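You operate a simulated robot arm through the tools that you are given. There is no shell and no other tool. Be economical: measure what you need, move in short steps, check, and stop when the job is done.

You are at the controls of a simulated robot arm. One attempt, no reset.

TASK
Change the low stub's ring for the green one and clamp the elbow on.
Fine: the old yellow ring goes in the grey tray; leave the blue one. The blue-band elbow stands on the blue mat; clamp shut, nut tight.

The check looks at the end state, three seconds after you hand in, the way a careful person would. Anything else that was tipped, shoved, dropped, spilled or broken makes it a failure.

THE ROBOT
A 7-joint arm with a two-finger parallel gripper on a trunk, on a base that drives. Base frame: it is fixed to the floor where the robot stands at the start and does not move with it; the origin is under the middle of the robot, x ahead of it, y to its left, z up; the surface under the hand at the start is at about z = 80. Readings come in cm, degrees, newtons and seconds.
With the tool pointing down near the work surface it reaches from about 28 to 72 cm from the robot's upright axis, wherever it stands. Its first joint turns from -166.0 to 166.0 degrees. Places, roughly: blue-band elbow (6x9x11 cm) [30, -20, 90]; inside of the grey tray [30, 20, 80]; low stub [50, -20, 90]. Payload 1.57 kg.
Tool frame: the origin (TCP) lies between the finger pads and is the grasp point; the fingertips stand 3 cm ahead of it; z points along the fingers, y is the line along which they close. Largest opening 8 cm; finger width 1.7, thickness 1.2; the body of the gripper, 4 by 8.2 cm, starts 8 cm behind the TCP.
Orientation is that of the tool frame in the base frame, as a unit quaternion [w, x, y, z]. With the fingers straight down and closing along the base's y, the tool's x points along the base's -x, its y along +y and its z along -z.

THE INTERFACE
- The arm moves only by the tool drive_tool. Its argument "steps" is a list of rows, each a list of 7 numbers: the closure, from 0 (fully open) to 1 (shut), then the shift along the tool's x, y, z in cm, then the turn, a rotation vector about the tool's x, y, z in degrees. In form: [[gripper, x, y, z, ax, ay, az], ...]. A call has 1 to 12 rows; each row shifts and turns the commanded pose from where the row before left it, along the tool's axes as they then stand. A row lasts 0.2 s, in which the tool goes at most 5 cm and 8.6 degrees; a call with a longer step from one row to the next is refused whole, and so is a gripper value outside its range. Where a pose cannot be reached the arm comes as near as it can. A force on the tool above 50 N (or 10 N above the force at the start of the call, whichever is more), or a blocked arm, ends the call early, and 0.2 s more pass. Each finger travels about 7.2 cm/s and halts on what it meets, pressing with about 37 N; the grip force reading is that of the motor and also rises with nothing between the fingers. The clock runs only during rows and for 0.2 s after the last one: add rows that do not move to give the fingers time. It gives the time, the measured TCP pose, the force on the tool (base axes), the opening and the grip force at its end, in the units of the frame above (readings bear some noise), with the torque about the TCP (base axes, N m) and any sound that the robot's microphone picked up, and new pictures: "views" is both (left out), scene, wrist or none.
- Cameras (640 x 400 px; columns grow to the right, rows downward): "scene" is now at [-1.09, 8.5, 152.22]; the picture's right is [-0.45, -0.89, 0.00], its down [-0.69, 0.34, -0.64] and it looks along [0.57, -0.29, -0.77] (base axes); focal length 285 px, centre (320, 200). "wrist" rides on the gripper at [7.2, -0.7, -12.2] in the tool frame; the picture's right is [0.09, 1.00, 0.00], its down [-0.84, 0.08, -0.54] and it looks along [-0.54, 0.05, 0.84] (tool axes); focal length 238 px, centre (320, 200). There is no depth. A picture from a camera that has moved, and an enlarged one, comes with that camera's place and axes in the base frame and with its lens. The place of the scene camera against the robot may be out by one fixed shift of up to 2.5 cm in any direction.
- slide_trunk(by): slides the trunk up (or, below 0, down) by that many cm; the arm and the scene camera ride with it, the base frame stays. It gives what a move gives, with no picture.
- base_move(legs): drives the robot by 1 to 6 legs, each [ahead, left, turn to the left] in cm, cm and degrees, along the robot's own axes; the way and the turn of a leg run together, so that a leg with both is an arc; at most 150 cm and 180 degrees a leg. The arm and the cameras ride along, it lands a little off, and it stops where it bumps. It gives what a move gives, and a new picture of the scene camera.
- head_to(pan, tilt): turns the head with the scene camera to pan (to the left, within 86 degrees either way) and tilt (down, from -29 to 69), counted from straight ahead of the robot. It gives what a move gives, and a new picture of the scene camera.
- inspect(camera, box): a new picture of the part [left, top, right, bottom] of that camera's present view, enlarged. It takes no simulated time.
- sign_off(): hands the job in; it is judged then, once.

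Work in short steps. Places have to be worked out from the pictures, the camera data and where the tool is seen: move nearer, look again, correct. Check each grasp and each placing, and mend what went wrong. You have 120 turns and 260 pictures in all, those below and enlarged ones among them. Open the gripper and draw the arm clear of the work before you hand the job in, unless the task says otherwise; then end with one line.

The tools are called as name(argument=value, ...) on one line, values as JSON. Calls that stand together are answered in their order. drive_tool: Moves the arm, as the interface text tells. Its arguments: {"type":"object","properties":{"steps":{"type":"array"},"views":{"type":"string","enum":["both","scene","wrist","none"]}},"required":["steps"]} The other tools are called the same way: slide_trunk (by) slides the trunk up or down; base_move (legs) drives the base; head_to (pan, tilt) turns the head that bears the scene camera; inspect (camera, box) takes an enlarged picture of a part of a camera's view; sign_off () hands the job in.

At the start:

```text
time: 0.0
ee_pos: [40.14, -6.64, 120.52]
ee_rot: [0.0, 0.0, 1.0, 0.0]
contact_force: [0.1, -1.6, 0.4]
torque: [0.0, -0.01, -0.01]
grip_width: 7.99
grasp_force: 0.1
trunk travel left (down, up): [-35.0, 13.0]
robot x, y, heading: [0.27, -0.21, 0.2]
head pan, tilt: [-26.7, 50.1]
```

scene: 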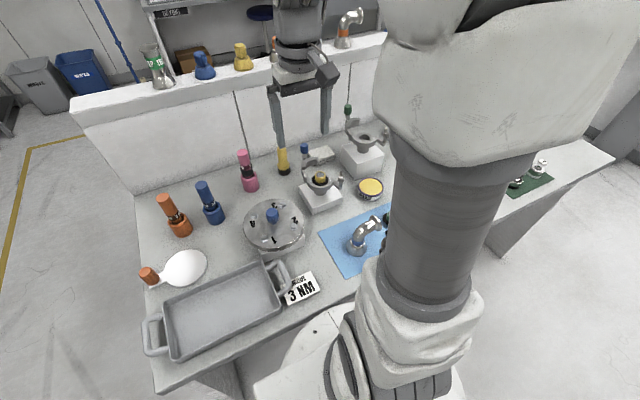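
wrist: 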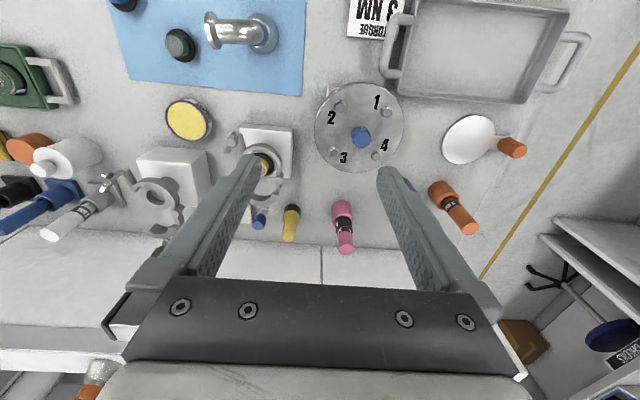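

I start with enlarged views of the work area to identify the stub, rings, clamp and tools.

inspect(camera="scene", box=[220, 90, 420, 215])

inspect(camera="wrist", box=[120, 0, 440, 200])

inspect(camera="wrist", box=[0, 60, 320, 260])

```text
3.20 times, centred on (320, 152) of scene
camera zoom: at [-1.09, 8.5, 152.22], right [-0.45, -0.89, 0.0], down [-0.69, 0.34, -0.64], along [0.57, -0.29, -0.77], focal length 912 px, centre (320, 352)
```

zoom: 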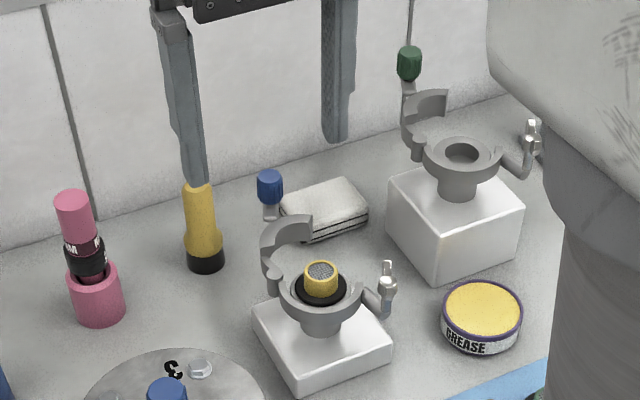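

```text
2.00 times, centred on (280, 100) of wrist
camera zoom: at [33.1, -7.24, 132.76], right [-0.09, 1.0, 0.0], down [0.84, 0.08, 0.54], along [0.54, 0.05, -0.84], focal length 477 px, centre (400, 400)
```

zoom: 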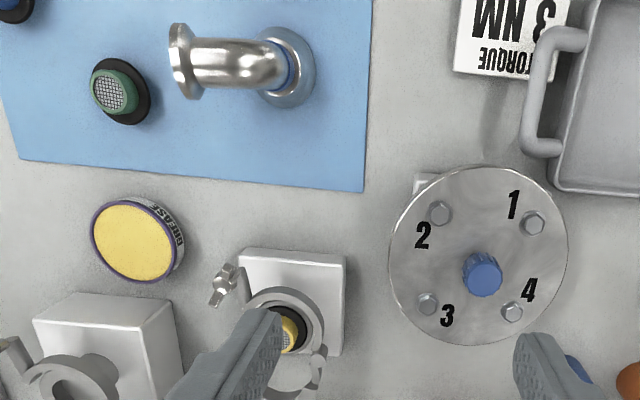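

```text
2.00 times, centred on (160, 160) of wrist
camera zoom: at [33.1, -7.24, 132.76], right [-0.09, 1.0, 0.0], down [0.84, 0.08, 0.54], along [0.54, 0.05, -0.84], focal length 477 px, centre (640, 280)
```

zoom: 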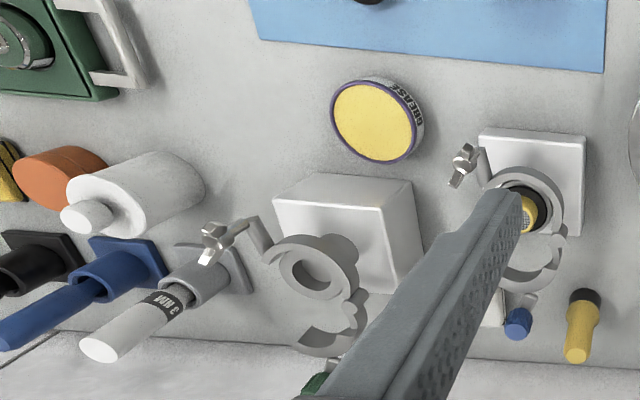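

Next I zoom on the labels and the right-side tools.

inspect(camera="scene", box=[130, 130, 330, 310])

inspect(camera="wrist", box=[0, 90, 160, 250])

head_to(pan=-60, tilt=45)

```text
2.22 times, centred on (230, 220) of scene
camera zoom: at [-1.09, 8.5, 152.22], right [-0.45, -0.89, 0.0], down [-0.69, 0.34, -0.64], along [0.57, -0.29, -0.77], focal length 634 px, centre (520, 156)
```

zoom: 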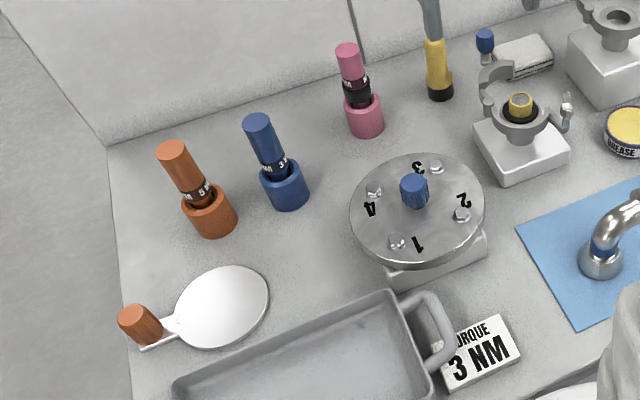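

```text
2.50 times, centred on (80, 170) of wrist
camera zoom: at [33.1, -7.24, 132.76], right [-0.09, 1.0, 0.0], down [0.84, 0.08, 0.54], along [0.54, 0.05, -0.84], focal length 596 px, centre (920, 275)
```

zoom: 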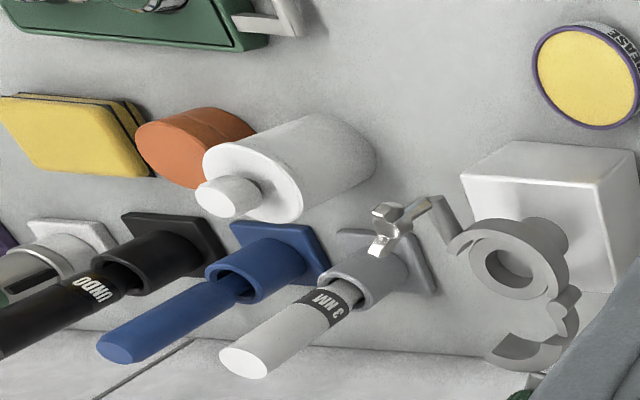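

```text
time: 1.0
ee_pos: [40.09, -6.63, 120.54]
ee_rot: [0.001, 0.0, 1.0, 0.0]
contact_force: [0.2, 0.4, -0.3]
torque: [-0.02, 0.03, 0.02]
grip_width: 7.99
grasp_force: 0.1
trunk travel left (down, up): [-35.0, 13.0]
robot x, y, heading: [0.5, -0.06, -0.0]
head pan, tilt: [-60.0, 45.0]
camera scene: at [-3.89, 4.91, 152.92], right [-0.87, -0.5, 0.0], down [-0.35, 0.61, -0.71], along [0.35, -0.61, -0.71], focal length 285 px, centre (320, 200)
```

scene: 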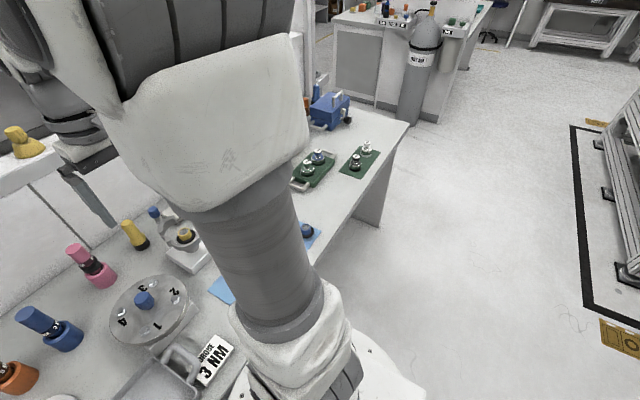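

The tools carry torque labels; I move the hand to the right at height to view the right-hand tools with the wrist camera.

drive_tool(steps=[[0, 0, -4.5, 0, 0, 0, 0], [0, 0, -4.5, 0, 0, 0, 0], [0, 0, -4.5, 0, 0, 0, 0], [0, 0, -4.5, 0, 0, 0, 0], [0, 0, -4.5, 0, 0, 0, 0], [0, 0, -4.5, 0, 0, 0, 0], [0, 0, -4.5, 0, 0, 0, 0], [0, 0, 0, 0, 0, 0, 0], [0, 0, 0, 0, 0, 0, 0]], views="both")

```text
time: 3.0
ee_pos: [40.16, -38.17, 120.83]
ee_rot: [0.0, 0.001, 1.0, 0.0]
contact_force: [0.0, -1.0, -0.3]
torque: [0.01, 0.01, 0.0]
grip_width: 7.99
grasp_force: 0.1
trunk travel left (down, up): [-35.0, 13.0]
robot x, y, heading: [0.28, -0.05, 0.2]
head pan, tilt: [-60.0, 45.0]
camera scene: at [-3.9, 4.92, 152.92], right [-0.87, -0.5, 0.0], down [-0.35, 0.61, -0.71], along [0.35, -0.61, -0.71], focal length 285 px, centre (320, 200)
camera wrist: at [33.11, -38.74, 132.99], right [-0.09, 1.0, 0.0], down [0.84, 0.08, 0.54], along [0.54, 0.05, -0.84], focal length 238 px, centre (320, 200)
```

scene: 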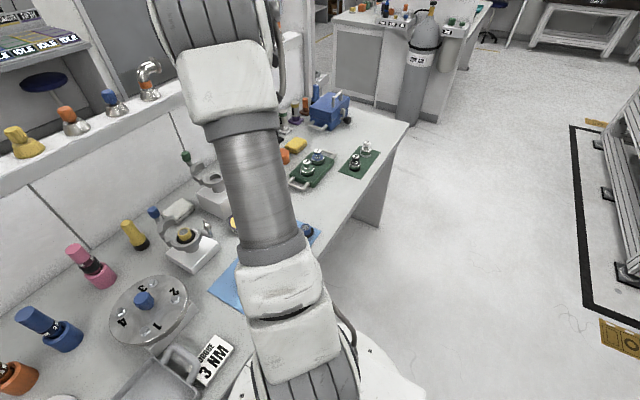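
wrist: 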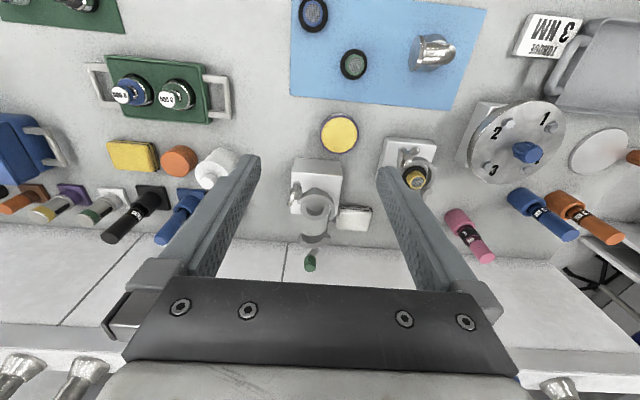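

inspect(camera="wrist", box=[0, 140, 240, 260])

inspect(camera="wrist", box=[400, 90, 640, 270])

inspect(camera="wrist", box=[270, 0, 470, 125])

```text
2.67 times, centred on (120, 200) of wrist
camera zoom: at [33.11, -38.74, 132.99], right [-0.09, 1.0, 0.0], down [0.84, 0.08, 0.54], along [0.54, 0.05, -0.84], focal length 636 px, centre (853, 200)
```

zoom: 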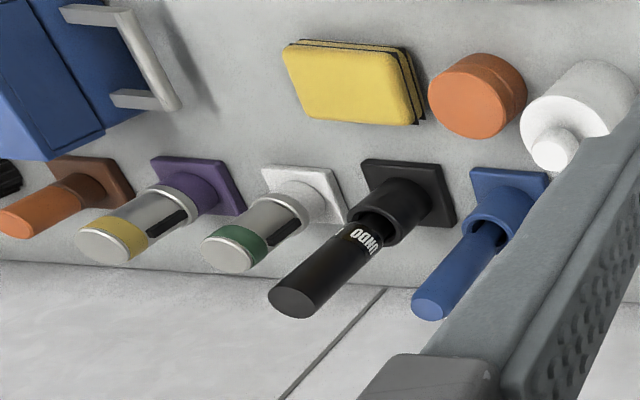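

```text
2.22 times, centred on (520, 180) of wrist
camera zoom: at [33.11, -38.74, 132.99], right [-0.09, 1.0, 0.0], down [0.84, 0.08, 0.54], along [0.54, 0.05, -0.84], focal length 530 px, centre (-124, 244)
```

zoom: 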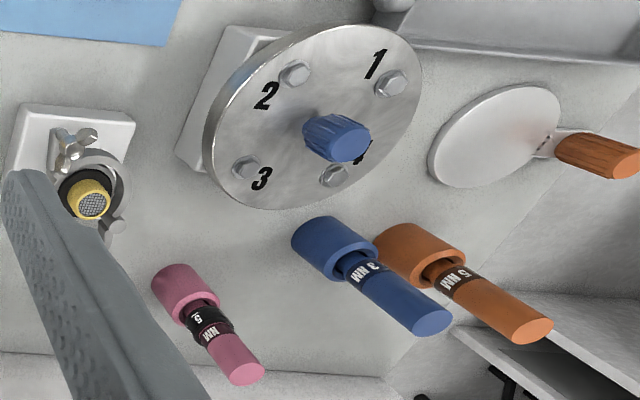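

```text
3.20 times, centred on (370, 62) of wrist
camera zoom: at [33.11, -38.74, 132.99], right [-0.09, 1.0, 0.0], down [0.84, 0.08, 0.54], along [0.54, 0.05, -0.84], focal length 763 px, centre (160, 640)
```

zoom: 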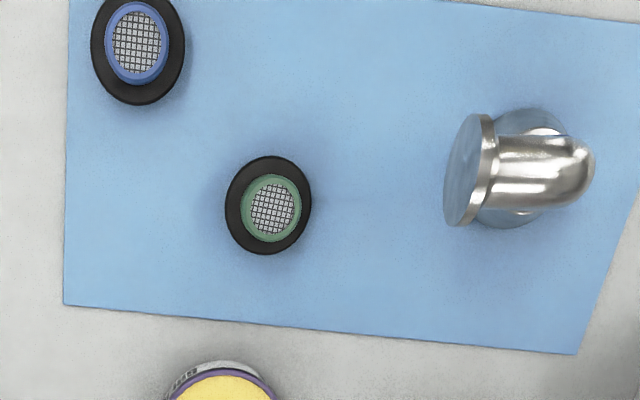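

The fingers hide the stub from here; I go in closer, lower and in front of the stub for a good look at the clamp.

drive_tool(steps=[[0, 1, 4, 2, 0, 0, 0], [0, 1, 4, 2.5, 0, 0, 0], [0, 1, 4, 2.5, 0, 0, 0], [0, 1, 4, 2.5, 0, 0, 0], [0, 0, 2, 3, 0, 0, 0], [0, 0, 0, 2, 0, 0, 0], [0, 0, 0, 0, 0, 0, 0], [0, 0, 0, 0, 0, 0, 0]], views="wrist")

inspect(camera="wrist", box=[200, 40, 440, 200])

head_to(pan=-20, tilt=50)

```text
time: 4.8
ee_pos: [36.03, -20.16, 106.31]
ee_rot: [0.001, 0.0, 1.0, 0.0]
contact_force: [-0.5, -0.9, 0.4]
torque: [-0.04, 0.0, -0.02]
grip_width: 8.01
grasp_force: 0.0
trunk travel left (down, up): [-35.0, 13.0]
robot x, y, heading: [-0.15, 0.4, -0.1]
head pan, tilt: [-60.0, 45.0]
camera wrist: at [28.95, -20.78, 118.48], right [-0.09, 1.0, 0.0], down [0.84, 0.08, 0.54], along [0.54, 0.05, -0.84], focal length 238 px, centre (320, 200)
```

wrist: 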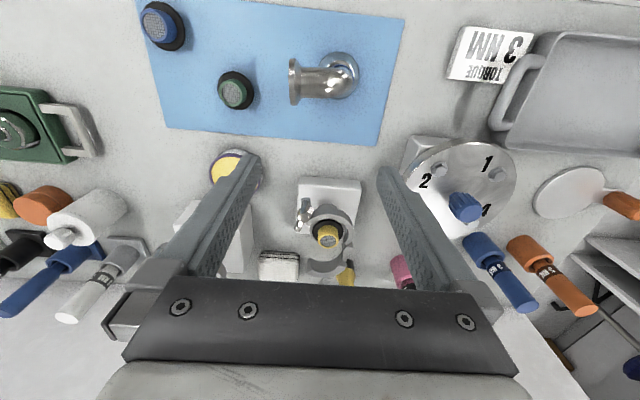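

```text
2.50 times, centred on (320, 120) of wrist
camera zoom: at [28.95, -20.78, 118.48], right [-0.09, 1.0, 0.0], down [0.84, 0.08, 0.54], along [0.54, 0.05, -0.84], focal length 596 px, centre (320, 400)
```

zoom: 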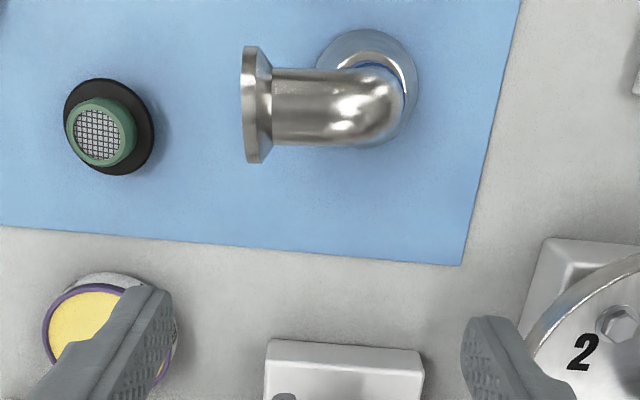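

```text
time: 5.9
ee_pos: [36.08, -20.34, 106.3]
ee_rot: [0.0, 0.0, 1.0, 0.0]
contact_force: [-0.5, 0.1, 0.6]
torque: [0.0, 0.0, 0.04]
grip_width: 8.01
grasp_force: 0.0
trunk travel left (down, up): [-35.0, 13.0]
robot x, y, heading: [-0.19, -0.26, 0.1]
head pan, tilt: [-20.0, 50.0]
camera scene: at [-0.73, 9.31, 152.23], right [-0.34, -0.94, 0.0], down [-0.72, 0.26, -0.64], along [0.6, -0.22, -0.77], focal length 285 px, centre (320, 200)
```

scene: 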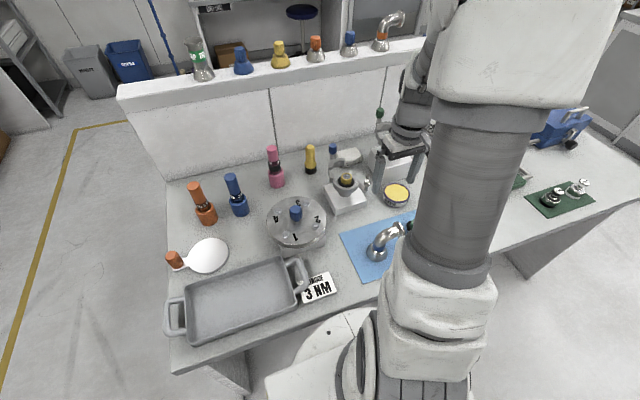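

The stub is near (54,-17). I move so it falls into the clear upper part of the wrist picture.

drive_tool(steps=[[0, -4, 1, -1, 0, 0, 0], [0, -4, 1, -1, 0, 0, 0], [0, -4, 0, 0, 0, 0, 0], [0, -4, 0, 0, 0, 0, 0], [0, -4, 0, 0, 0, 0, 0], [0, 0, 0, 0, 0, 0, 0], [0, 0, 0, 0, 0, 0, 0]], views="both")

inspect(camera="wrist", box=[240, 40, 400, 200])

inspect(camera="scene", box=[290, 100, 450, 260])

```text
time: 7.5
ee_pos: [56.23, -18.04, 108.19]
ee_rot: [0.0, 0.001, 1.0, 0.0]
contact_force: [0.8, 0.0, 0.2]
torque: [0.03, 0.03, 0.01]
grip_width: 8.02
grasp_force: 0.1
trunk travel left (down, up): [-35.0, 13.0]
robot x, y, heading: [-0.26, -0.16, -0.1]
head pan, tilt: [-20.0, 50.0]
camera scene: at [-0.74, 9.32, 152.23], right [-0.34, -0.94, 0.0], down [-0.72, 0.26, -0.64], along [0.6, -0.22, -0.77], focal length 285 px, centre (320, 200)
camera wrist: at [49.09, -18.6, 120.41], right [-0.09, 1.0, 0.0], down [0.84, 0.08, 0.54], along [0.54, 0.05, -0.84], focal length 238 px, centre (320, 200)
```

scene: 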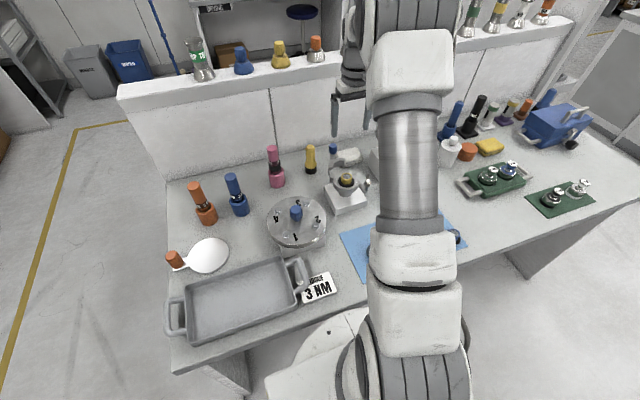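
wrist: 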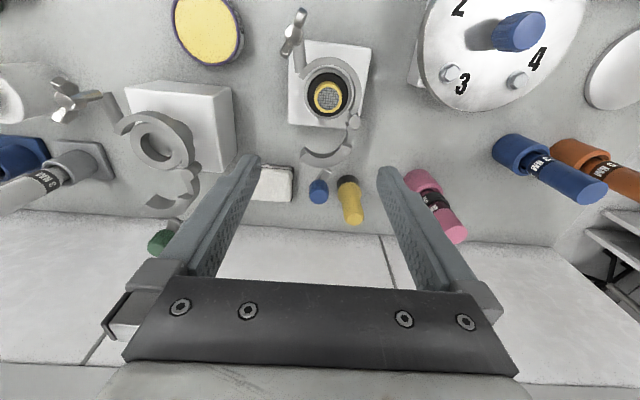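

```text
2.50 times, centred on (320, 120) of wrist
camera zoom: at [49.09, -18.6, 120.41], right [-0.09, 1.0, 0.0], down [0.84, 0.08, 0.54], along [0.54, 0.05, -0.84], focal length 596 px, centre (320, 400)
```

zoom: 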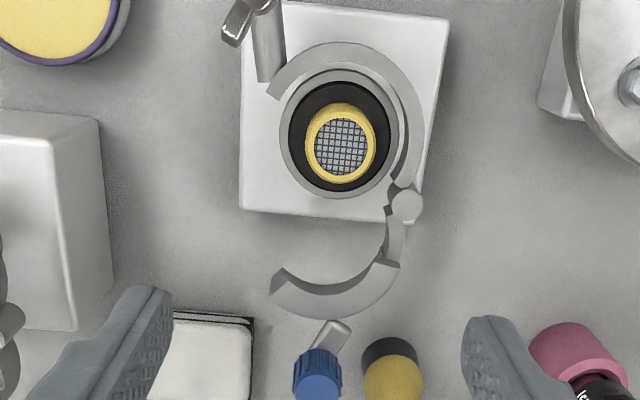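

```text
2.50 times, centred on (370, 180) of scene
camera zoom: at [-0.74, 9.32, 152.23], right [-0.34, -0.94, 0.0], down [-0.72, 0.26, -0.64], along [0.6, -0.22, -0.77], focal length 713 px, centre (195, 250)
```

zoom: 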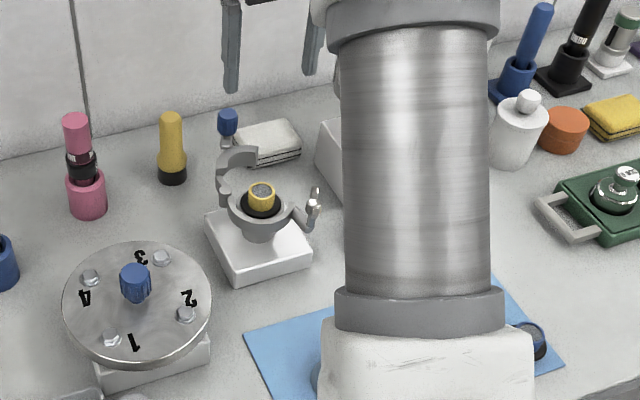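

The stub/yellow ring is near (54.2,-17.0) with top at about z 88. I narrow the fingers to about 5 cm and descend above it to refine.

drive_tool(steps=[[0.375, 2, 1, 3, 0, 0, 0], [0.375, 0, 0, 4, 0, 0, 0], [0.375, 0, 0, 4, 0, 0, 0], [0.375, 0, 0, 0, 0, 0, 0]], views="both")

inspect(camera="wrist", box=[220, 80, 420, 240])

inspect(camera="scene", box=[300, 130, 400, 220])

```text
time: 8.5
ee_pos: [54.24, -16.92, 96.93]
ee_rot: [0.0, 0.0, 1.0, 0.0]
contact_force: [0.3, -0.1, -0.3]
torque: [0.04, 0.01, -0.02]
grip_width: 5.01
grasp_force: 0.1
trunk travel left (down, up): [-35.0, 13.0]
robot x, y, heading: [-0.0, -0.03, 0.0]
head pan, tilt: [-20.0, 50.0]
camera scene: at [-0.71, 9.31, 152.23], right [-0.34, -0.94, 0.0], down [-0.72, 0.26, -0.64], along [0.6, -0.22, -0.77], focal length 285 px, centre (320, 200)
camera wrist: at [47.18, -17.62, 109.16], right [-0.09, 1.0, 0.0], down [0.84, 0.08, 0.54], along [0.54, 0.05, -0.84], focal length 238 px, centre (320, 200)
```

scene: 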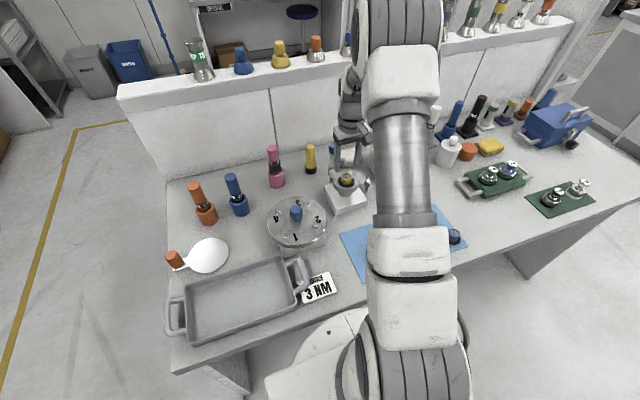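
wrist: 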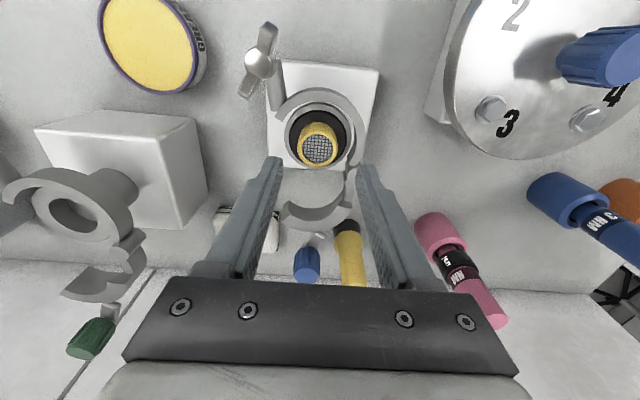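

```text
2.50 times, centred on (320, 160) of wrist
camera zoom: at [47.18, -17.62, 109.16], right [-0.09, 1.0, 0.0], down [0.84, 0.08, 0.54], along [0.54, 0.05, -0.84], focal length 596 px, centre (320, 300)
```

zoom: 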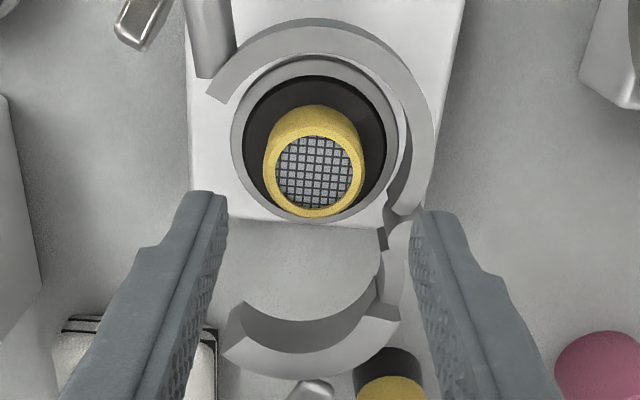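

```text
4.44 times, centred on (350, 175) of scene
camera zoom: at [-0.71, 9.31, 152.23], right [-0.34, -0.94, 0.0], down [-0.72, 0.26, -0.64], along [0.6, -0.22, -0.77], focal length 1267 px, centre (187, 311)
```

zoom: 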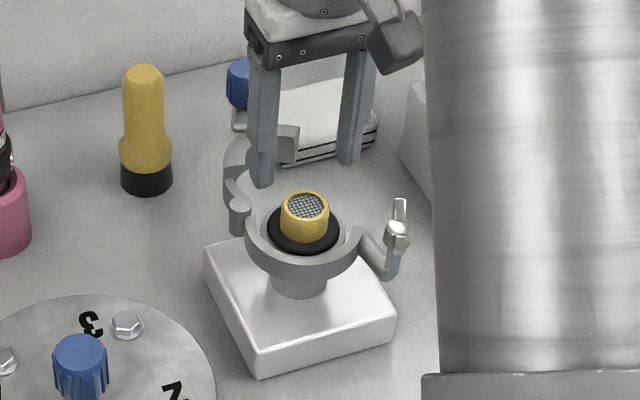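

The ring top is near (53.95,-17.2,91.3). I centre on it and lower until the tips sit about 1.5 cm below its top, then check before closing.

drive_tool(steps=[[0.375, 0.3, -0.25, 2, 0, 0, 0], [0.375, 0, 0, 2.2, 0, 0, 0], [0.375, 0, 0, 0, 0, 0, 0]], views="both")

inspect(camera="wrist", box=[220, 80, 420, 240])

inspect(camera="scene", box=[300, 130, 400, 220])

```text
time: 9.3
ee_pos: [54.16, -17.35, 92.72]
ee_rot: [0.0, 0.0, 1.0, 0.0]
contact_force: [-0.3, -0.4, 0.7]
torque: [-0.03, 0.0, 0.0]
grip_width: 5.02
grasp_force: 0.0
trunk travel left (down, up): [-35.0, 13.0]
robot x, y, heading: [-0.08, -0.06, -0.0]
head pan, tilt: [-20.0, 50.0]
camera scene: at [-0.71, 9.31, 152.23], right [-0.34, -0.94, 0.0], down [-0.72, 0.26, -0.64], along [0.6, -0.22, -0.77], focal length 285 px, centre (320, 200)
camera wrist: at [47.0, -17.86, 104.99], right [-0.09, 1.0, 0.0], down [0.84, 0.08, 0.54], along [0.54, 0.05, -0.84], focal length 238 px, centre (320, 200)
```

scene: 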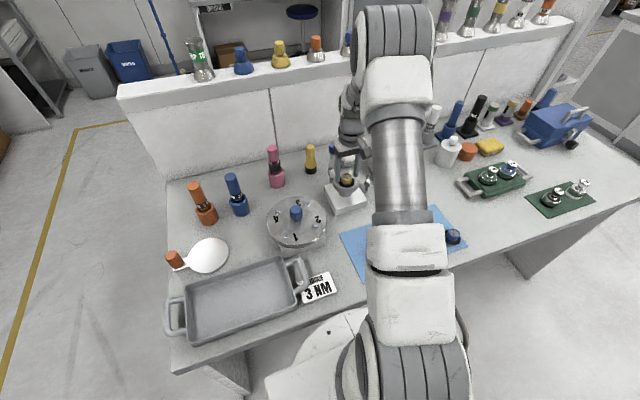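
wrist: 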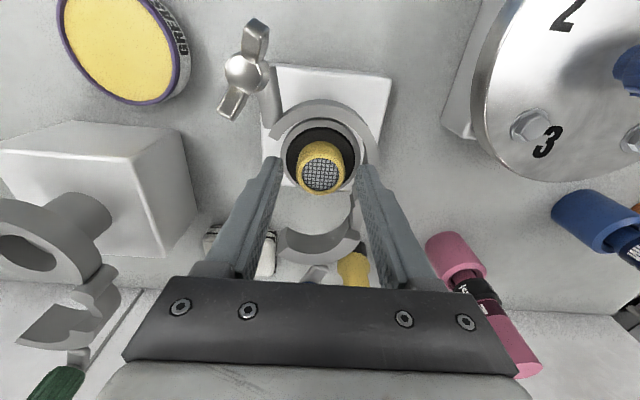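

```text
2.50 times, centred on (320, 160) of wrist
camera zoom: at [47.0, -17.86, 104.99], right [-0.09, 1.0, 0.0], down [0.84, 0.08, 0.54], along [0.54, 0.05, -0.84], focal length 596 px, centre (320, 300)
```

zoom: 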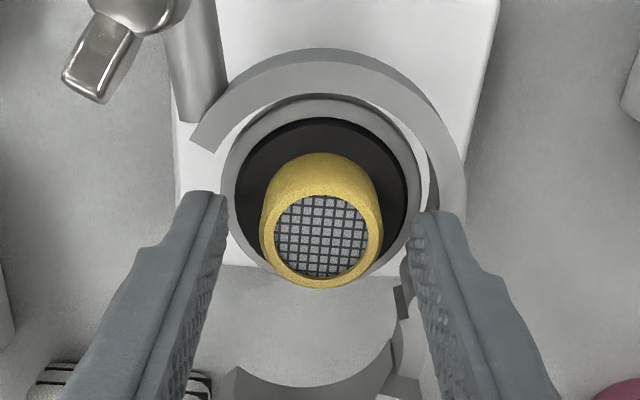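

```text
4.44 times, centred on (350, 175) of scene
camera zoom: at [-0.71, 9.31, 152.23], right [-0.34, -0.94, 0.0], down [-0.72, 0.26, -0.64], along [0.6, -0.22, -0.77], focal length 1267 px, centre (187, 311)
```

zoom: 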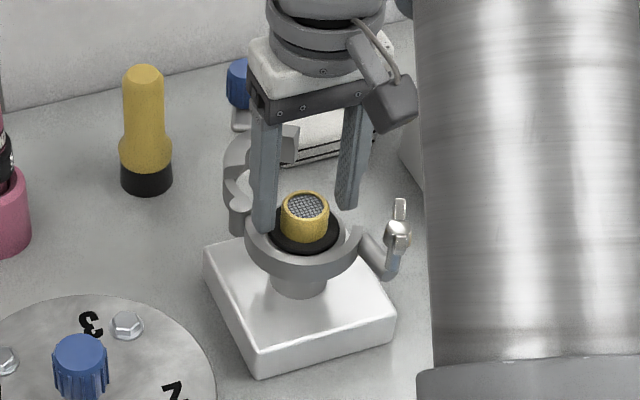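

Ring centred between fingers, top at z≈91. I go 0.3 cm lower and close on it.

drive_tool(steps=[[0.375, 0.1, 0.1, 0.3, 0, 0, 0], [0.55, 0, 0, 0, 0, 0, 0], [0.7, 0, 0, 0, 0, 0, 0], [0.7, 0, 0, 0, 0, 0, 0]], views="wrist")

```text
time: 10.3
ee_pos: [53.92, -17.1, 92.59]
ee_rot: [0.0, 0.0, 1.0, 0.0]
contact_force: [0.1, -0.5, 0.5]
torque: [0.02, 0.02, 0.01]
grip_width: 3.12
grasp_force: 36.9
trunk travel left (down, up): [-35.0, 13.0]
robot x, y, heading: [-0.14, 0.03, -0.0]
head pan, tilt: [-20.0, 50.0]
camera wrist: at [46.81, -17.8, 104.77], right [-0.09, 1.0, 0.0], down [0.84, 0.08, 0.54], along [0.54, 0.05, -0.84], focal length 238 px, centre (320, 200)
```

wrist: 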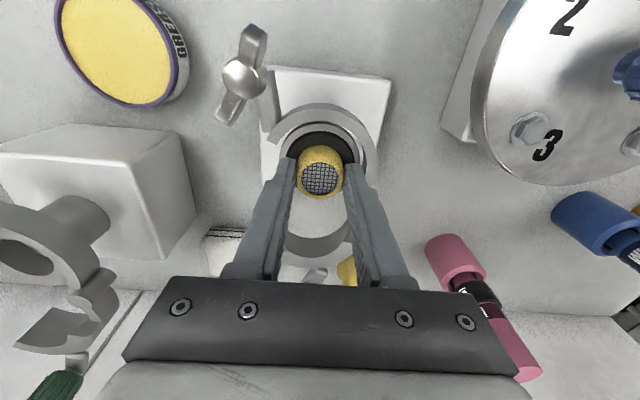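

Gripped at 3.1 cm. Lift straight up slowly and check.

drive_tool(steps=[[0.7, 0, 0, -0.5, 0, 0, 0], [0.7, 0, 0, -1, 0, 0, 0], [0.7, 0, 0, -3, 0, 0, 0], [0.7, 0, 0, -4, 0, 0, 0], [0.7, 0, 0, -4, 0, 0, 0], [0.7, 0, 0, 0, 0, 0, 0]], views="both")

inspect(camera="wrist", box=[220, 20, 420, 220])

inspect(camera="scene", box=[300, 130, 400, 220])

```text
time: 11.7
ee_pos: [53.79, -17.24, 105.06]
ee_rot: [0.0, 0.0, 1.0, 0.0]
contact_force: [0.3, 0.6, -0.1]
torque: [-0.02, 0.01, -0.02]
grip_width: 3.15
grasp_force: 37.2
trunk travel left (down, up): [-35.0, 13.0]
robot x, y, heading: [0.16, 0.04, -0.4]
head pan, tilt: [-20.0, 50.0]
camera scene: at [-0.73, 9.32, 152.23], right [-0.34, -0.94, 0.0], down [-0.72, 0.26, -0.64], along [0.6, -0.22, -0.77], focal length 285 px, centre (320, 200)
camera wrist: at [46.6, -17.85, 117.34], right [-0.09, 1.0, 0.0], down [0.84, 0.08, 0.54], along [0.54, 0.05, -0.84], focal length 238 px, centre (320, 200)
```

scene: 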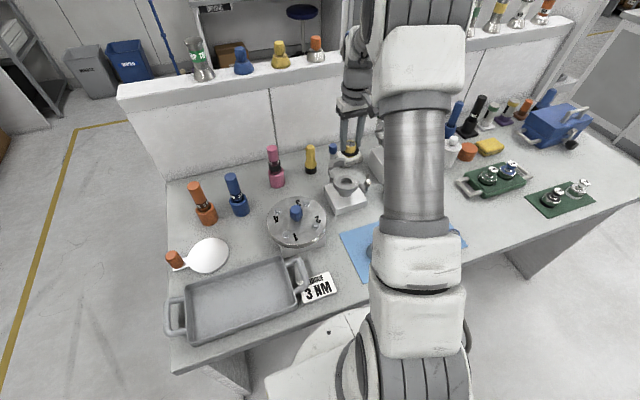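
wrist: 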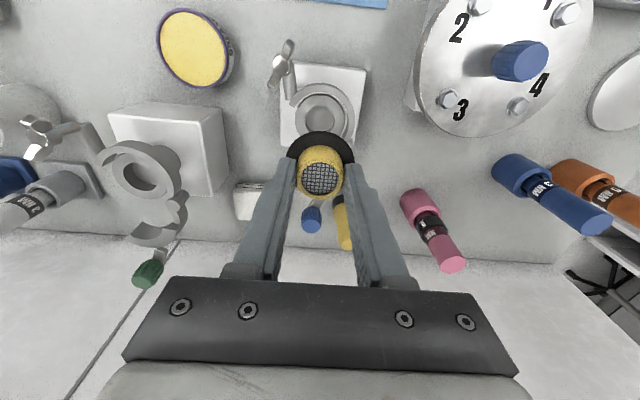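

```text
2.00 times, centred on (320, 120) of wrist
camera zoom: at [46.6, -17.85, 117.34], right [-0.09, 1.0, 0.0], down [0.84, 0.08, 0.54], along [0.54, 0.05, -0.84], focal length 477 px, centre (320, 360)
```

zoom: 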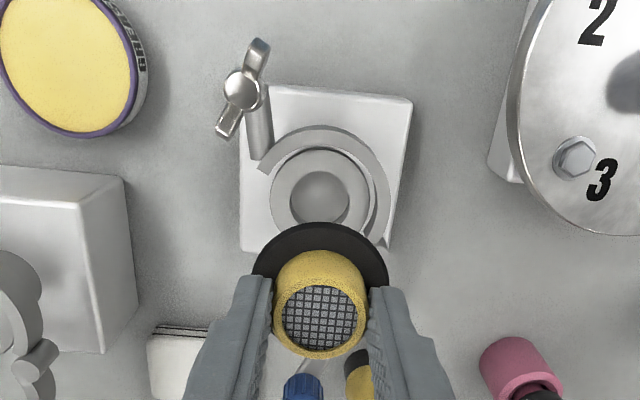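

```text
4.44 times, centred on (350, 175) of scene
camera zoom: at [-0.73, 9.32, 152.23], right [-0.34, -0.94, 0.0], down [-0.72, 0.26, -0.64], along [0.6, -0.22, -0.77], focal length 1267 px, centre (187, 311)
```

zoom: 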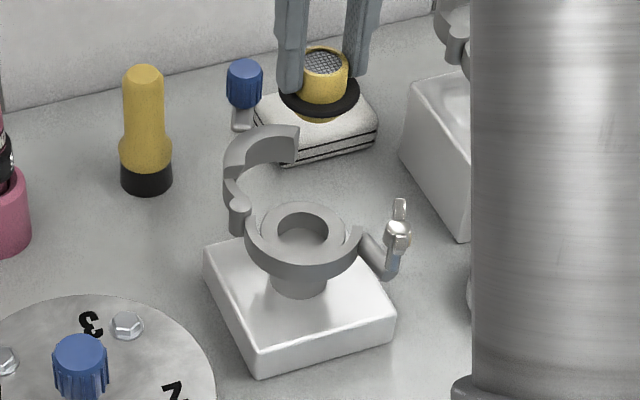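

Ring is free with its O-ring. Carry it to the grey tray at about (30,20).

drive_tool(steps=[[0.7, 0, 0, -4, 0, 0, 0], [0.7, 2.4, 3.7, 0, 0, 0, 0], [0.7, 2.4, 3.7, 0, 0, 0, 0], [0.7, 2.4, 3.7, 0, 0, 0, 0], [0.7, 2.4, 3.7, 0, 0, 0, 0], [0.7, 2.4, 3.7, 0, 0, 0, 0], [0.7, 2.4, 3.7, 0, 0, 0, 0], [0.7, 2.4, 3.7, 0, 0, 0, 0], [0.7, 2.4, 3.7, 0, 0, 0, 0], [0.7, 2.4, 3.7, 0, 0, 0, 0], [0.7, 2.4, 3.7, 0, 0, 0, 0], [0.7, 0, 0, 0, 0, 0, 0]], views="both")

```text
time: 14.3
ee_pos: [29.89, 19.92, 108.83]
ee_rot: [0.0, 0.0, 1.0, 0.0]
contact_force: [-0.6, -0.3, -0.3]
torque: [0.02, 0.0, -0.01]
grip_width: 3.16
grasp_force: 37.2
trunk travel left (down, up): [-35.0, 13.0]
robot x, y, heading: [-0.14, 0.19, 0.1]
head pan, tilt: [-20.0, 50.0]
camera scene: at [-0.73, 9.33, 152.23], right [-0.34, -0.94, 0.0], down [-0.72, 0.26, -0.64], along [0.6, -0.22, -0.77], focal length 285 px, centre (320, 200)
camera wrist: at [22.81, 19.32, 121.12], right [-0.09, 1.0, 0.0], down [0.84, 0.08, 0.54], along [0.54, 0.05, -0.84], focal length 238 px, centre (320, 200)
```

scene: 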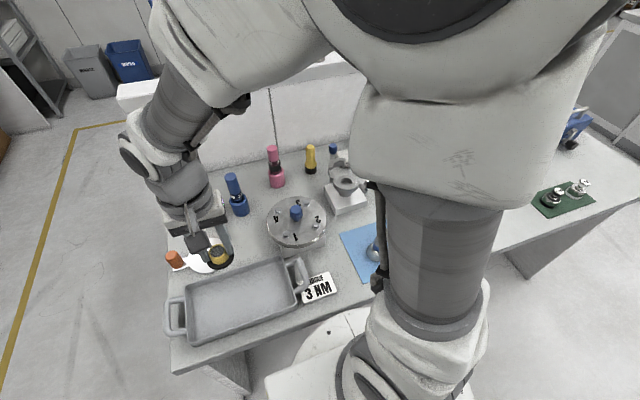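
wrist: 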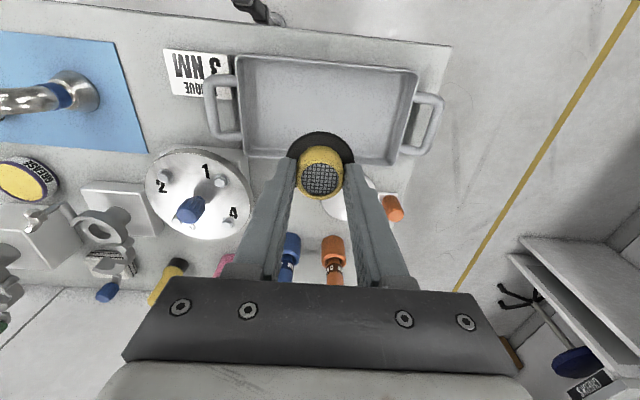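

The tray centre is nearly beneath (30.5,20.7). Descend to just above the floor.

drive_tool(steps=[[0.7, -0.5, 0.7, 4, 0, 0, 0], [0.7, 0, 0, 4.5, 0, 0, 0], [0.7, 0, 0, 4.5, 0, 0, 0], [0.7, 0, 0, 4.5, 0, 0, 0], [0.7, 0, 0, 3.3, 0, 0, 0], [0.7, 0, 0, 0, 0, 0, 0]], views="both")

inspect(camera="scene", box=[150, 200, 310, 350])

```text
time: 15.7
ee_pos: [30.46, 20.41, 88.37]
ee_rot: [0.0, -0.001, 1.0, 0.0]
contact_force: [-0.4, 0.2, -1.0]
torque: [-0.03, -0.02, -0.02]
grip_width: 3.15
grasp_force: 37.1
trunk travel left (down, up): [-35.0, 13.0]
robot x, y, heading: [-0.16, -0.11, 0.1]
head pan, tilt: [-20.0, 50.0]
camera scene: at [-0.71, 9.33, 152.23], right [-0.34, -0.94, 0.0], down [-0.72, 0.26, -0.64], along [0.6, -0.22, -0.77], focal length 285 px, centre (320, 200)
camera wrist: at [23.37, 19.82, 100.57], right [-0.09, 1.0, 0.0], down [0.84, 0.08, 0.54], along [0.54, 0.05, -0.84], focal length 238 px, centre (320, 200)
```

scene: 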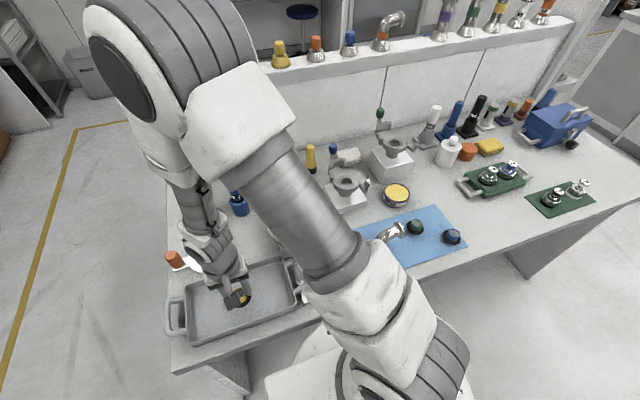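
wrist: 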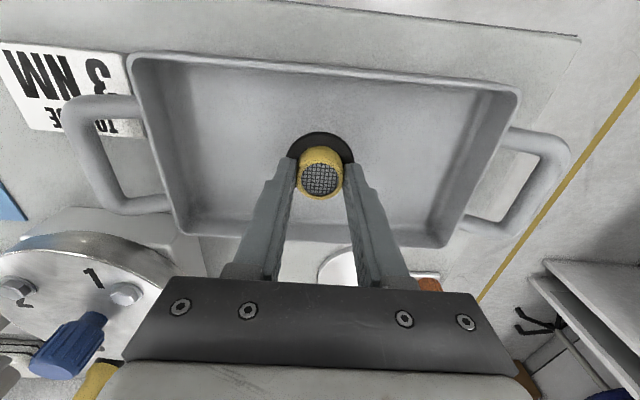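

```text
2.67 times, centred on (230, 275) of scene
camera zoom: at [-0.71, 9.33, 152.23], right [-0.34, -0.94, 0.0], down [-0.72, 0.26, -0.64], along [0.6, -0.22, -0.77], focal length 760 px, centre (560, 0)
```

zoom: 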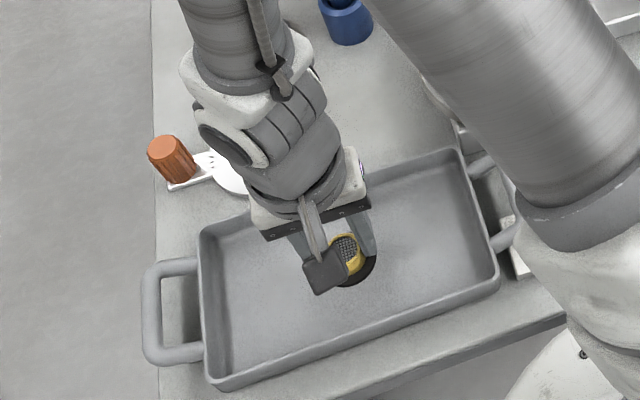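

Good position. Lower in smaller steps watching for contact.

drive_tool(steps=[[0.7, 0, 0, 1.5, 0, 0, 0], [0.7, 0, 0, 1, 0, 0, 0], [0.7, 0, 0, 0.5, 0, 0, 0], [0.7, 0, 0, 0, 0, 0, 0]], views="wrist")

inspect(camera="scene", box=[200, 260, 280, 320])

```text
time: 16.7
ee_pos: [30.45, 20.47, 85.39]
ee_rot: [0.001, 0.0, 1.0, 0.002]
contact_force: [-0.4, 1.6, 27.5]
torque: [-0.05, -0.04, -0.03]
grip_width: 3.12
grasp_force: 37.6
trunk travel left (down, up): [-35.0, 13.0]
robot x, y, heading: [0.21, -0.11, -0.0]
head pan, tilt: [-20.0, 50.0]
camera wrist: at [23.32, 19.83, 97.61], right [-0.09, 1.0, 0.0], down [0.84, 0.08, 0.54], along [0.54, 0.05, -0.84], focal length 238 px, centre (320, 200)
```

wrist: 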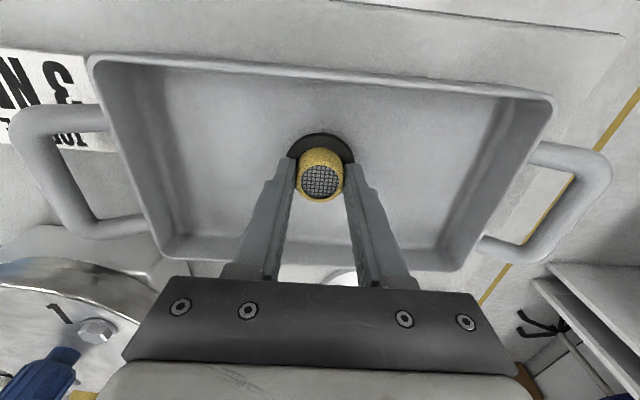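

```text
6.67 times, centred on (240, 290) of scene
camera zoom: at [-0.85, 9.26, 152.26], right [-0.34, -0.94, 0.0], down [-0.72, 0.26, -0.64], along [0.6, -0.22, -0.77], focal length 1900 px, centre (853, -400)
```

zoom: 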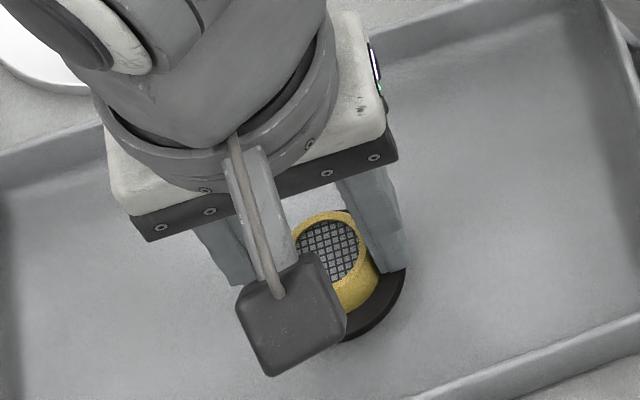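

Touching the tray floor. Release and rise.

drive_tool(steps=[[0.7, 0, 0, -0.2, 0, 0, 0], [0.45, 0, 0, 0, 0, 0, 0], [0.375, 0, 0, 0, 0, 0, 0], [0.375, 0, 0, -3, 0, 0, 0], [0.375, 0, 0, -4.5, 0, 0, 0], [0.375, 0, 0, -4.5, 0, 0, 0], [0.375, 0, 0, -4.5, 0, 0, 0], [0.375, 0, 0, 0, 0, 0, 0]], views="wrist")

```text
time: 18.5
ee_pos: [30.39, 20.43, 102.14]
ee_rot: [0.0, 0.0, 1.0, 0.0]
contact_force: [-0.1, -0.5, -0.8]
torque: [0.02, -0.01, 0.01]
grip_width: 5.0
grasp_force: 0.1
trunk travel left (down, up): [-35.0, 13.0]
robot x, y, heading: [-0.09, 0.04, -0.0]
head pan, tilt: [-20.0, 50.0]
camera wrist: at [23.28, 19.72, 114.32], right [-0.09, 1.0, 0.0], down [0.84, 0.08, 0.54], along [0.54, 0.05, -0.84], focal length 238 px, centre (320, 200)
```

wrist: 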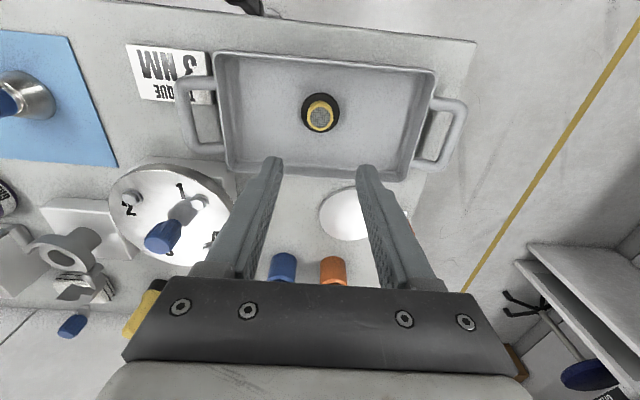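

Yellow ring stands in the tray. Now head for the green ring near (35,-32).

drive_tool(steps=[[0.375, 0, -1.5, -4, 0, 0, 0], [0.375, -0.5, -4.6, 0, 0, 0, 0], [0.375, -0.5, -4.6, 0, 0, 0, 0], [0.375, -0.5, -4.6, 0, 0, 0, 0], [0.375, -0.5, -4.6, 0, 0, 0, 0], [0.375, -0.5, -4.6, 0, 0, 0, 0], [0.375, -0.5, -4.6, 0, 0, 0, 0], [0.375, -0.5, -4.6, 0, 0, 0, 0], [0.375, -0.5, -4.6, 0, 0, 0, 0], [0.375, -0.5, -4.6, 0, 0, 0, 0], [0.375, -0.5, -4.6, 0, 0, 0, 0], [0.375, 0, -4.6, 0, 0, 0, 0]], views="wrist")

inspect(camera="wrist", box=[200, 20, 440, 180])

```text
time: 21.1
ee_pos: [35.43, -31.67, 105.83]
ee_rot: [0.0, -0.001, 1.0, 0.0]
contact_force: [0.6, 0.5, -0.5]
torque: [0.0, 0.0, 0.03]
grip_width: 4.99
grasp_force: 0.0
trunk travel left (down, up): [-35.0, 13.0]
robot x, y, heading: [0.15, -0.13, 0.1]
head pan, tilt: [-20.0, 50.0]
camera wrist: at [28.35, -32.37, 117.99], right [-0.09, 1.0, 0.0], down [0.84, 0.08, 0.54], along [0.54, 0.05, -0.84], focal length 238 px, centre (320, 200)
```

wrist: 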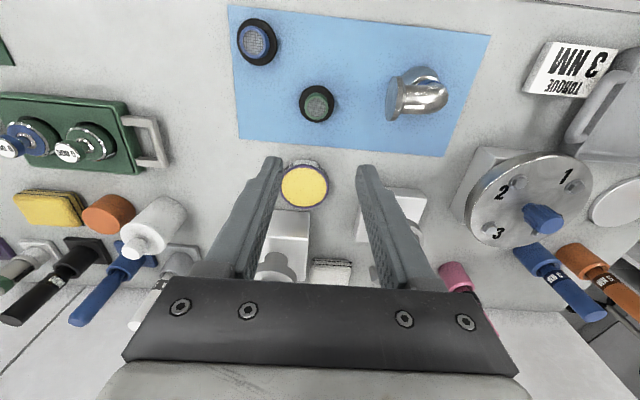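

```text
2.50 times, centred on (320, 100) of wrist
camera zoom: at [28.35, -32.37, 117.99], right [-0.09, 1.0, 0.0], down [0.84, 0.08, 0.54], along [0.54, 0.05, -0.84], focal length 596 px, centre (320, 450)
```

zoom: 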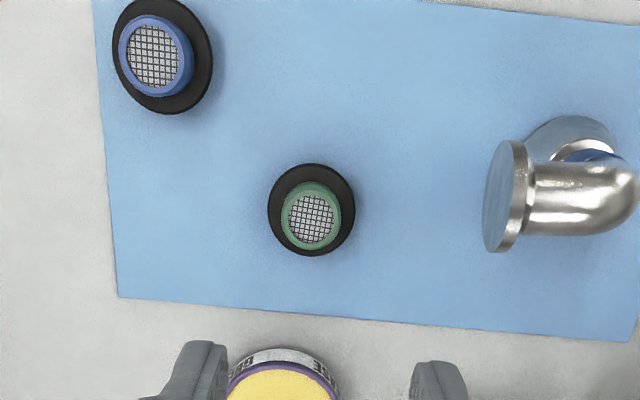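

Green ring at about (35.4,-32.2), top z≈83.5. Align and descend part way.

drive_tool(steps=[[0.375, 0, -0.55, 4.5, 0, 0, 0], [0.375, 0, 0, 4.5, 0, 0, 0], [0.375, 0, 0, 4.5, 0, 0, 0], [0.375, 0, 0, 2, 0, 0, 0], [0.375, 0, 0, 0, 0, 0, 0]], views="wrist")

inspect(camera="wrist", box=[220, 80, 420, 240])

```text
time: 22.3
ee_pos: [35.27, -32.23, 90.25]
ee_rot: [0.0, -0.001, 1.0, 0.0]
contact_force: [-0.2, -0.4, 0.2]
torque: [0.03, 0.02, 0.0]
grip_width: 5.0
grasp_force: 0.1
trunk travel left (down, up): [-35.0, 13.0]
robot x, y, heading: [-0.04, -0.2, 0.1]
head pan, tilt: [-20.0, 50.0]
camera wrist: at [28.24, -32.74, 102.47], right [-0.09, 1.0, 0.0], down [0.84, 0.08, 0.54], along [0.54, 0.05, -0.84], focal length 238 px, centre (320, 200)
```

wrist: 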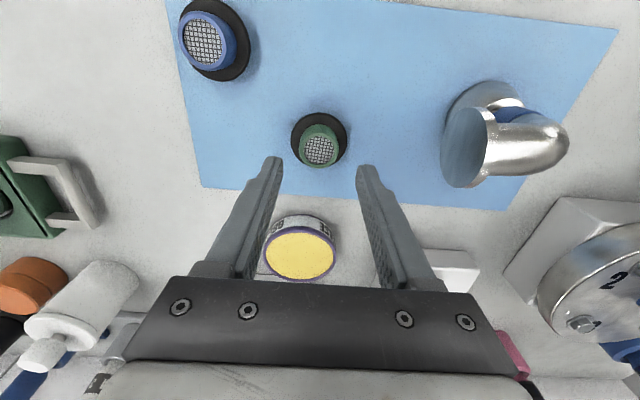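

```text
2.50 times, centred on (320, 160) of wrist
camera zoom: at [28.24, -32.74, 102.47], right [-0.09, 1.0, 0.0], down [0.84, 0.08, 0.54], along [0.54, 0.05, -0.84], focal length 596 px, centre (320, 300)
```

zoom: 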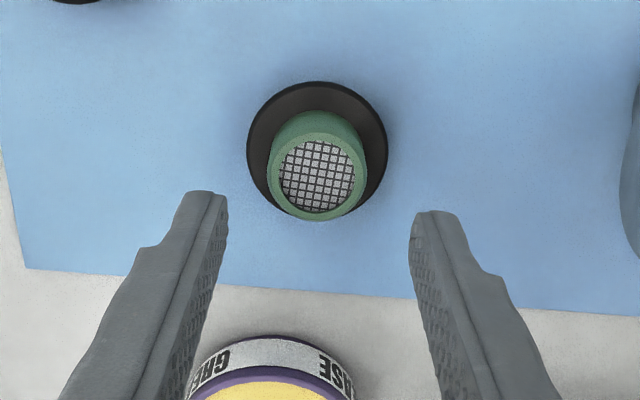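

Aligned (ring ≈(35.5,-32.15)). Lower 5 cm and grasp.

drive_tool(steps=[[0.375, -0.25, 0.05, 3, 0, 0, 0], [0.375, 0, 0, 2.0, 0, 0, 0], [0.375, 0, 0, 0, 0, 0, 0], [0.55, 0, 0, 0, 0, 0, 0], [0.7, 0, 0, 0, 0, 0, 0], [0.7, 0, 0, 0, 0, 0, 0]], views="wrist")

inspect(camera="wrist", box=[220, 80, 420, 240])

```text
time: 23.7
ee_pos: [35.6, -32.06, 85.29]
ee_rot: [0.0, 0.0, 1.0, 0.0]
contact_force: [0.1, -0.5, -0.1]
torque: [0.01, -0.02, -0.01]
grip_width: 3.15
grasp_force: 36.9
trunk travel left (down, up): [-35.0, 13.0]
robot x, y, heading: [0.32, -0.2, 0.3]
head pan, tilt: [-20.0, 50.0]
camera wrist: at [28.39, -32.65, 97.55], right [-0.09, 1.0, 0.0], down [0.84, 0.08, 0.54], along [0.54, 0.05, -0.84], focal length 238 px, centre (320, 200)
```

wrist: 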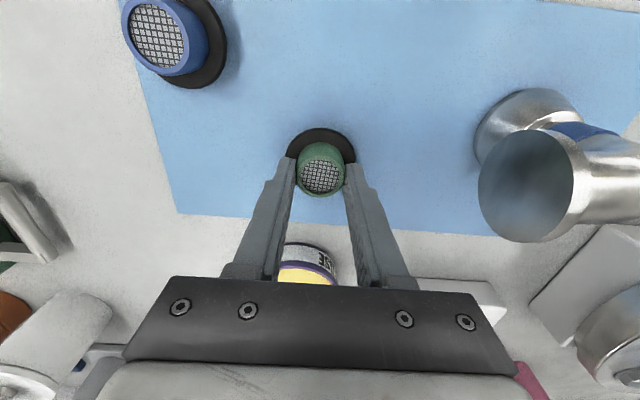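

```text
2.50 times, centred on (320, 160) of wrist
camera zoom: at [28.39, -32.65, 97.55], right [-0.09, 1.0, 0.0], down [0.84, 0.08, 0.54], along [0.54, 0.05, -0.84], focal length 596 px, centre (320, 300)
```

zoom: 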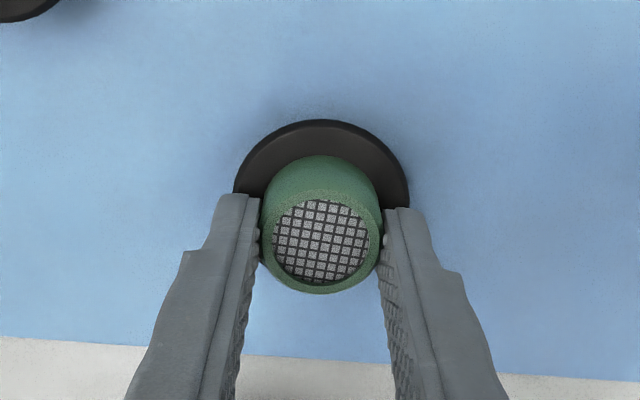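

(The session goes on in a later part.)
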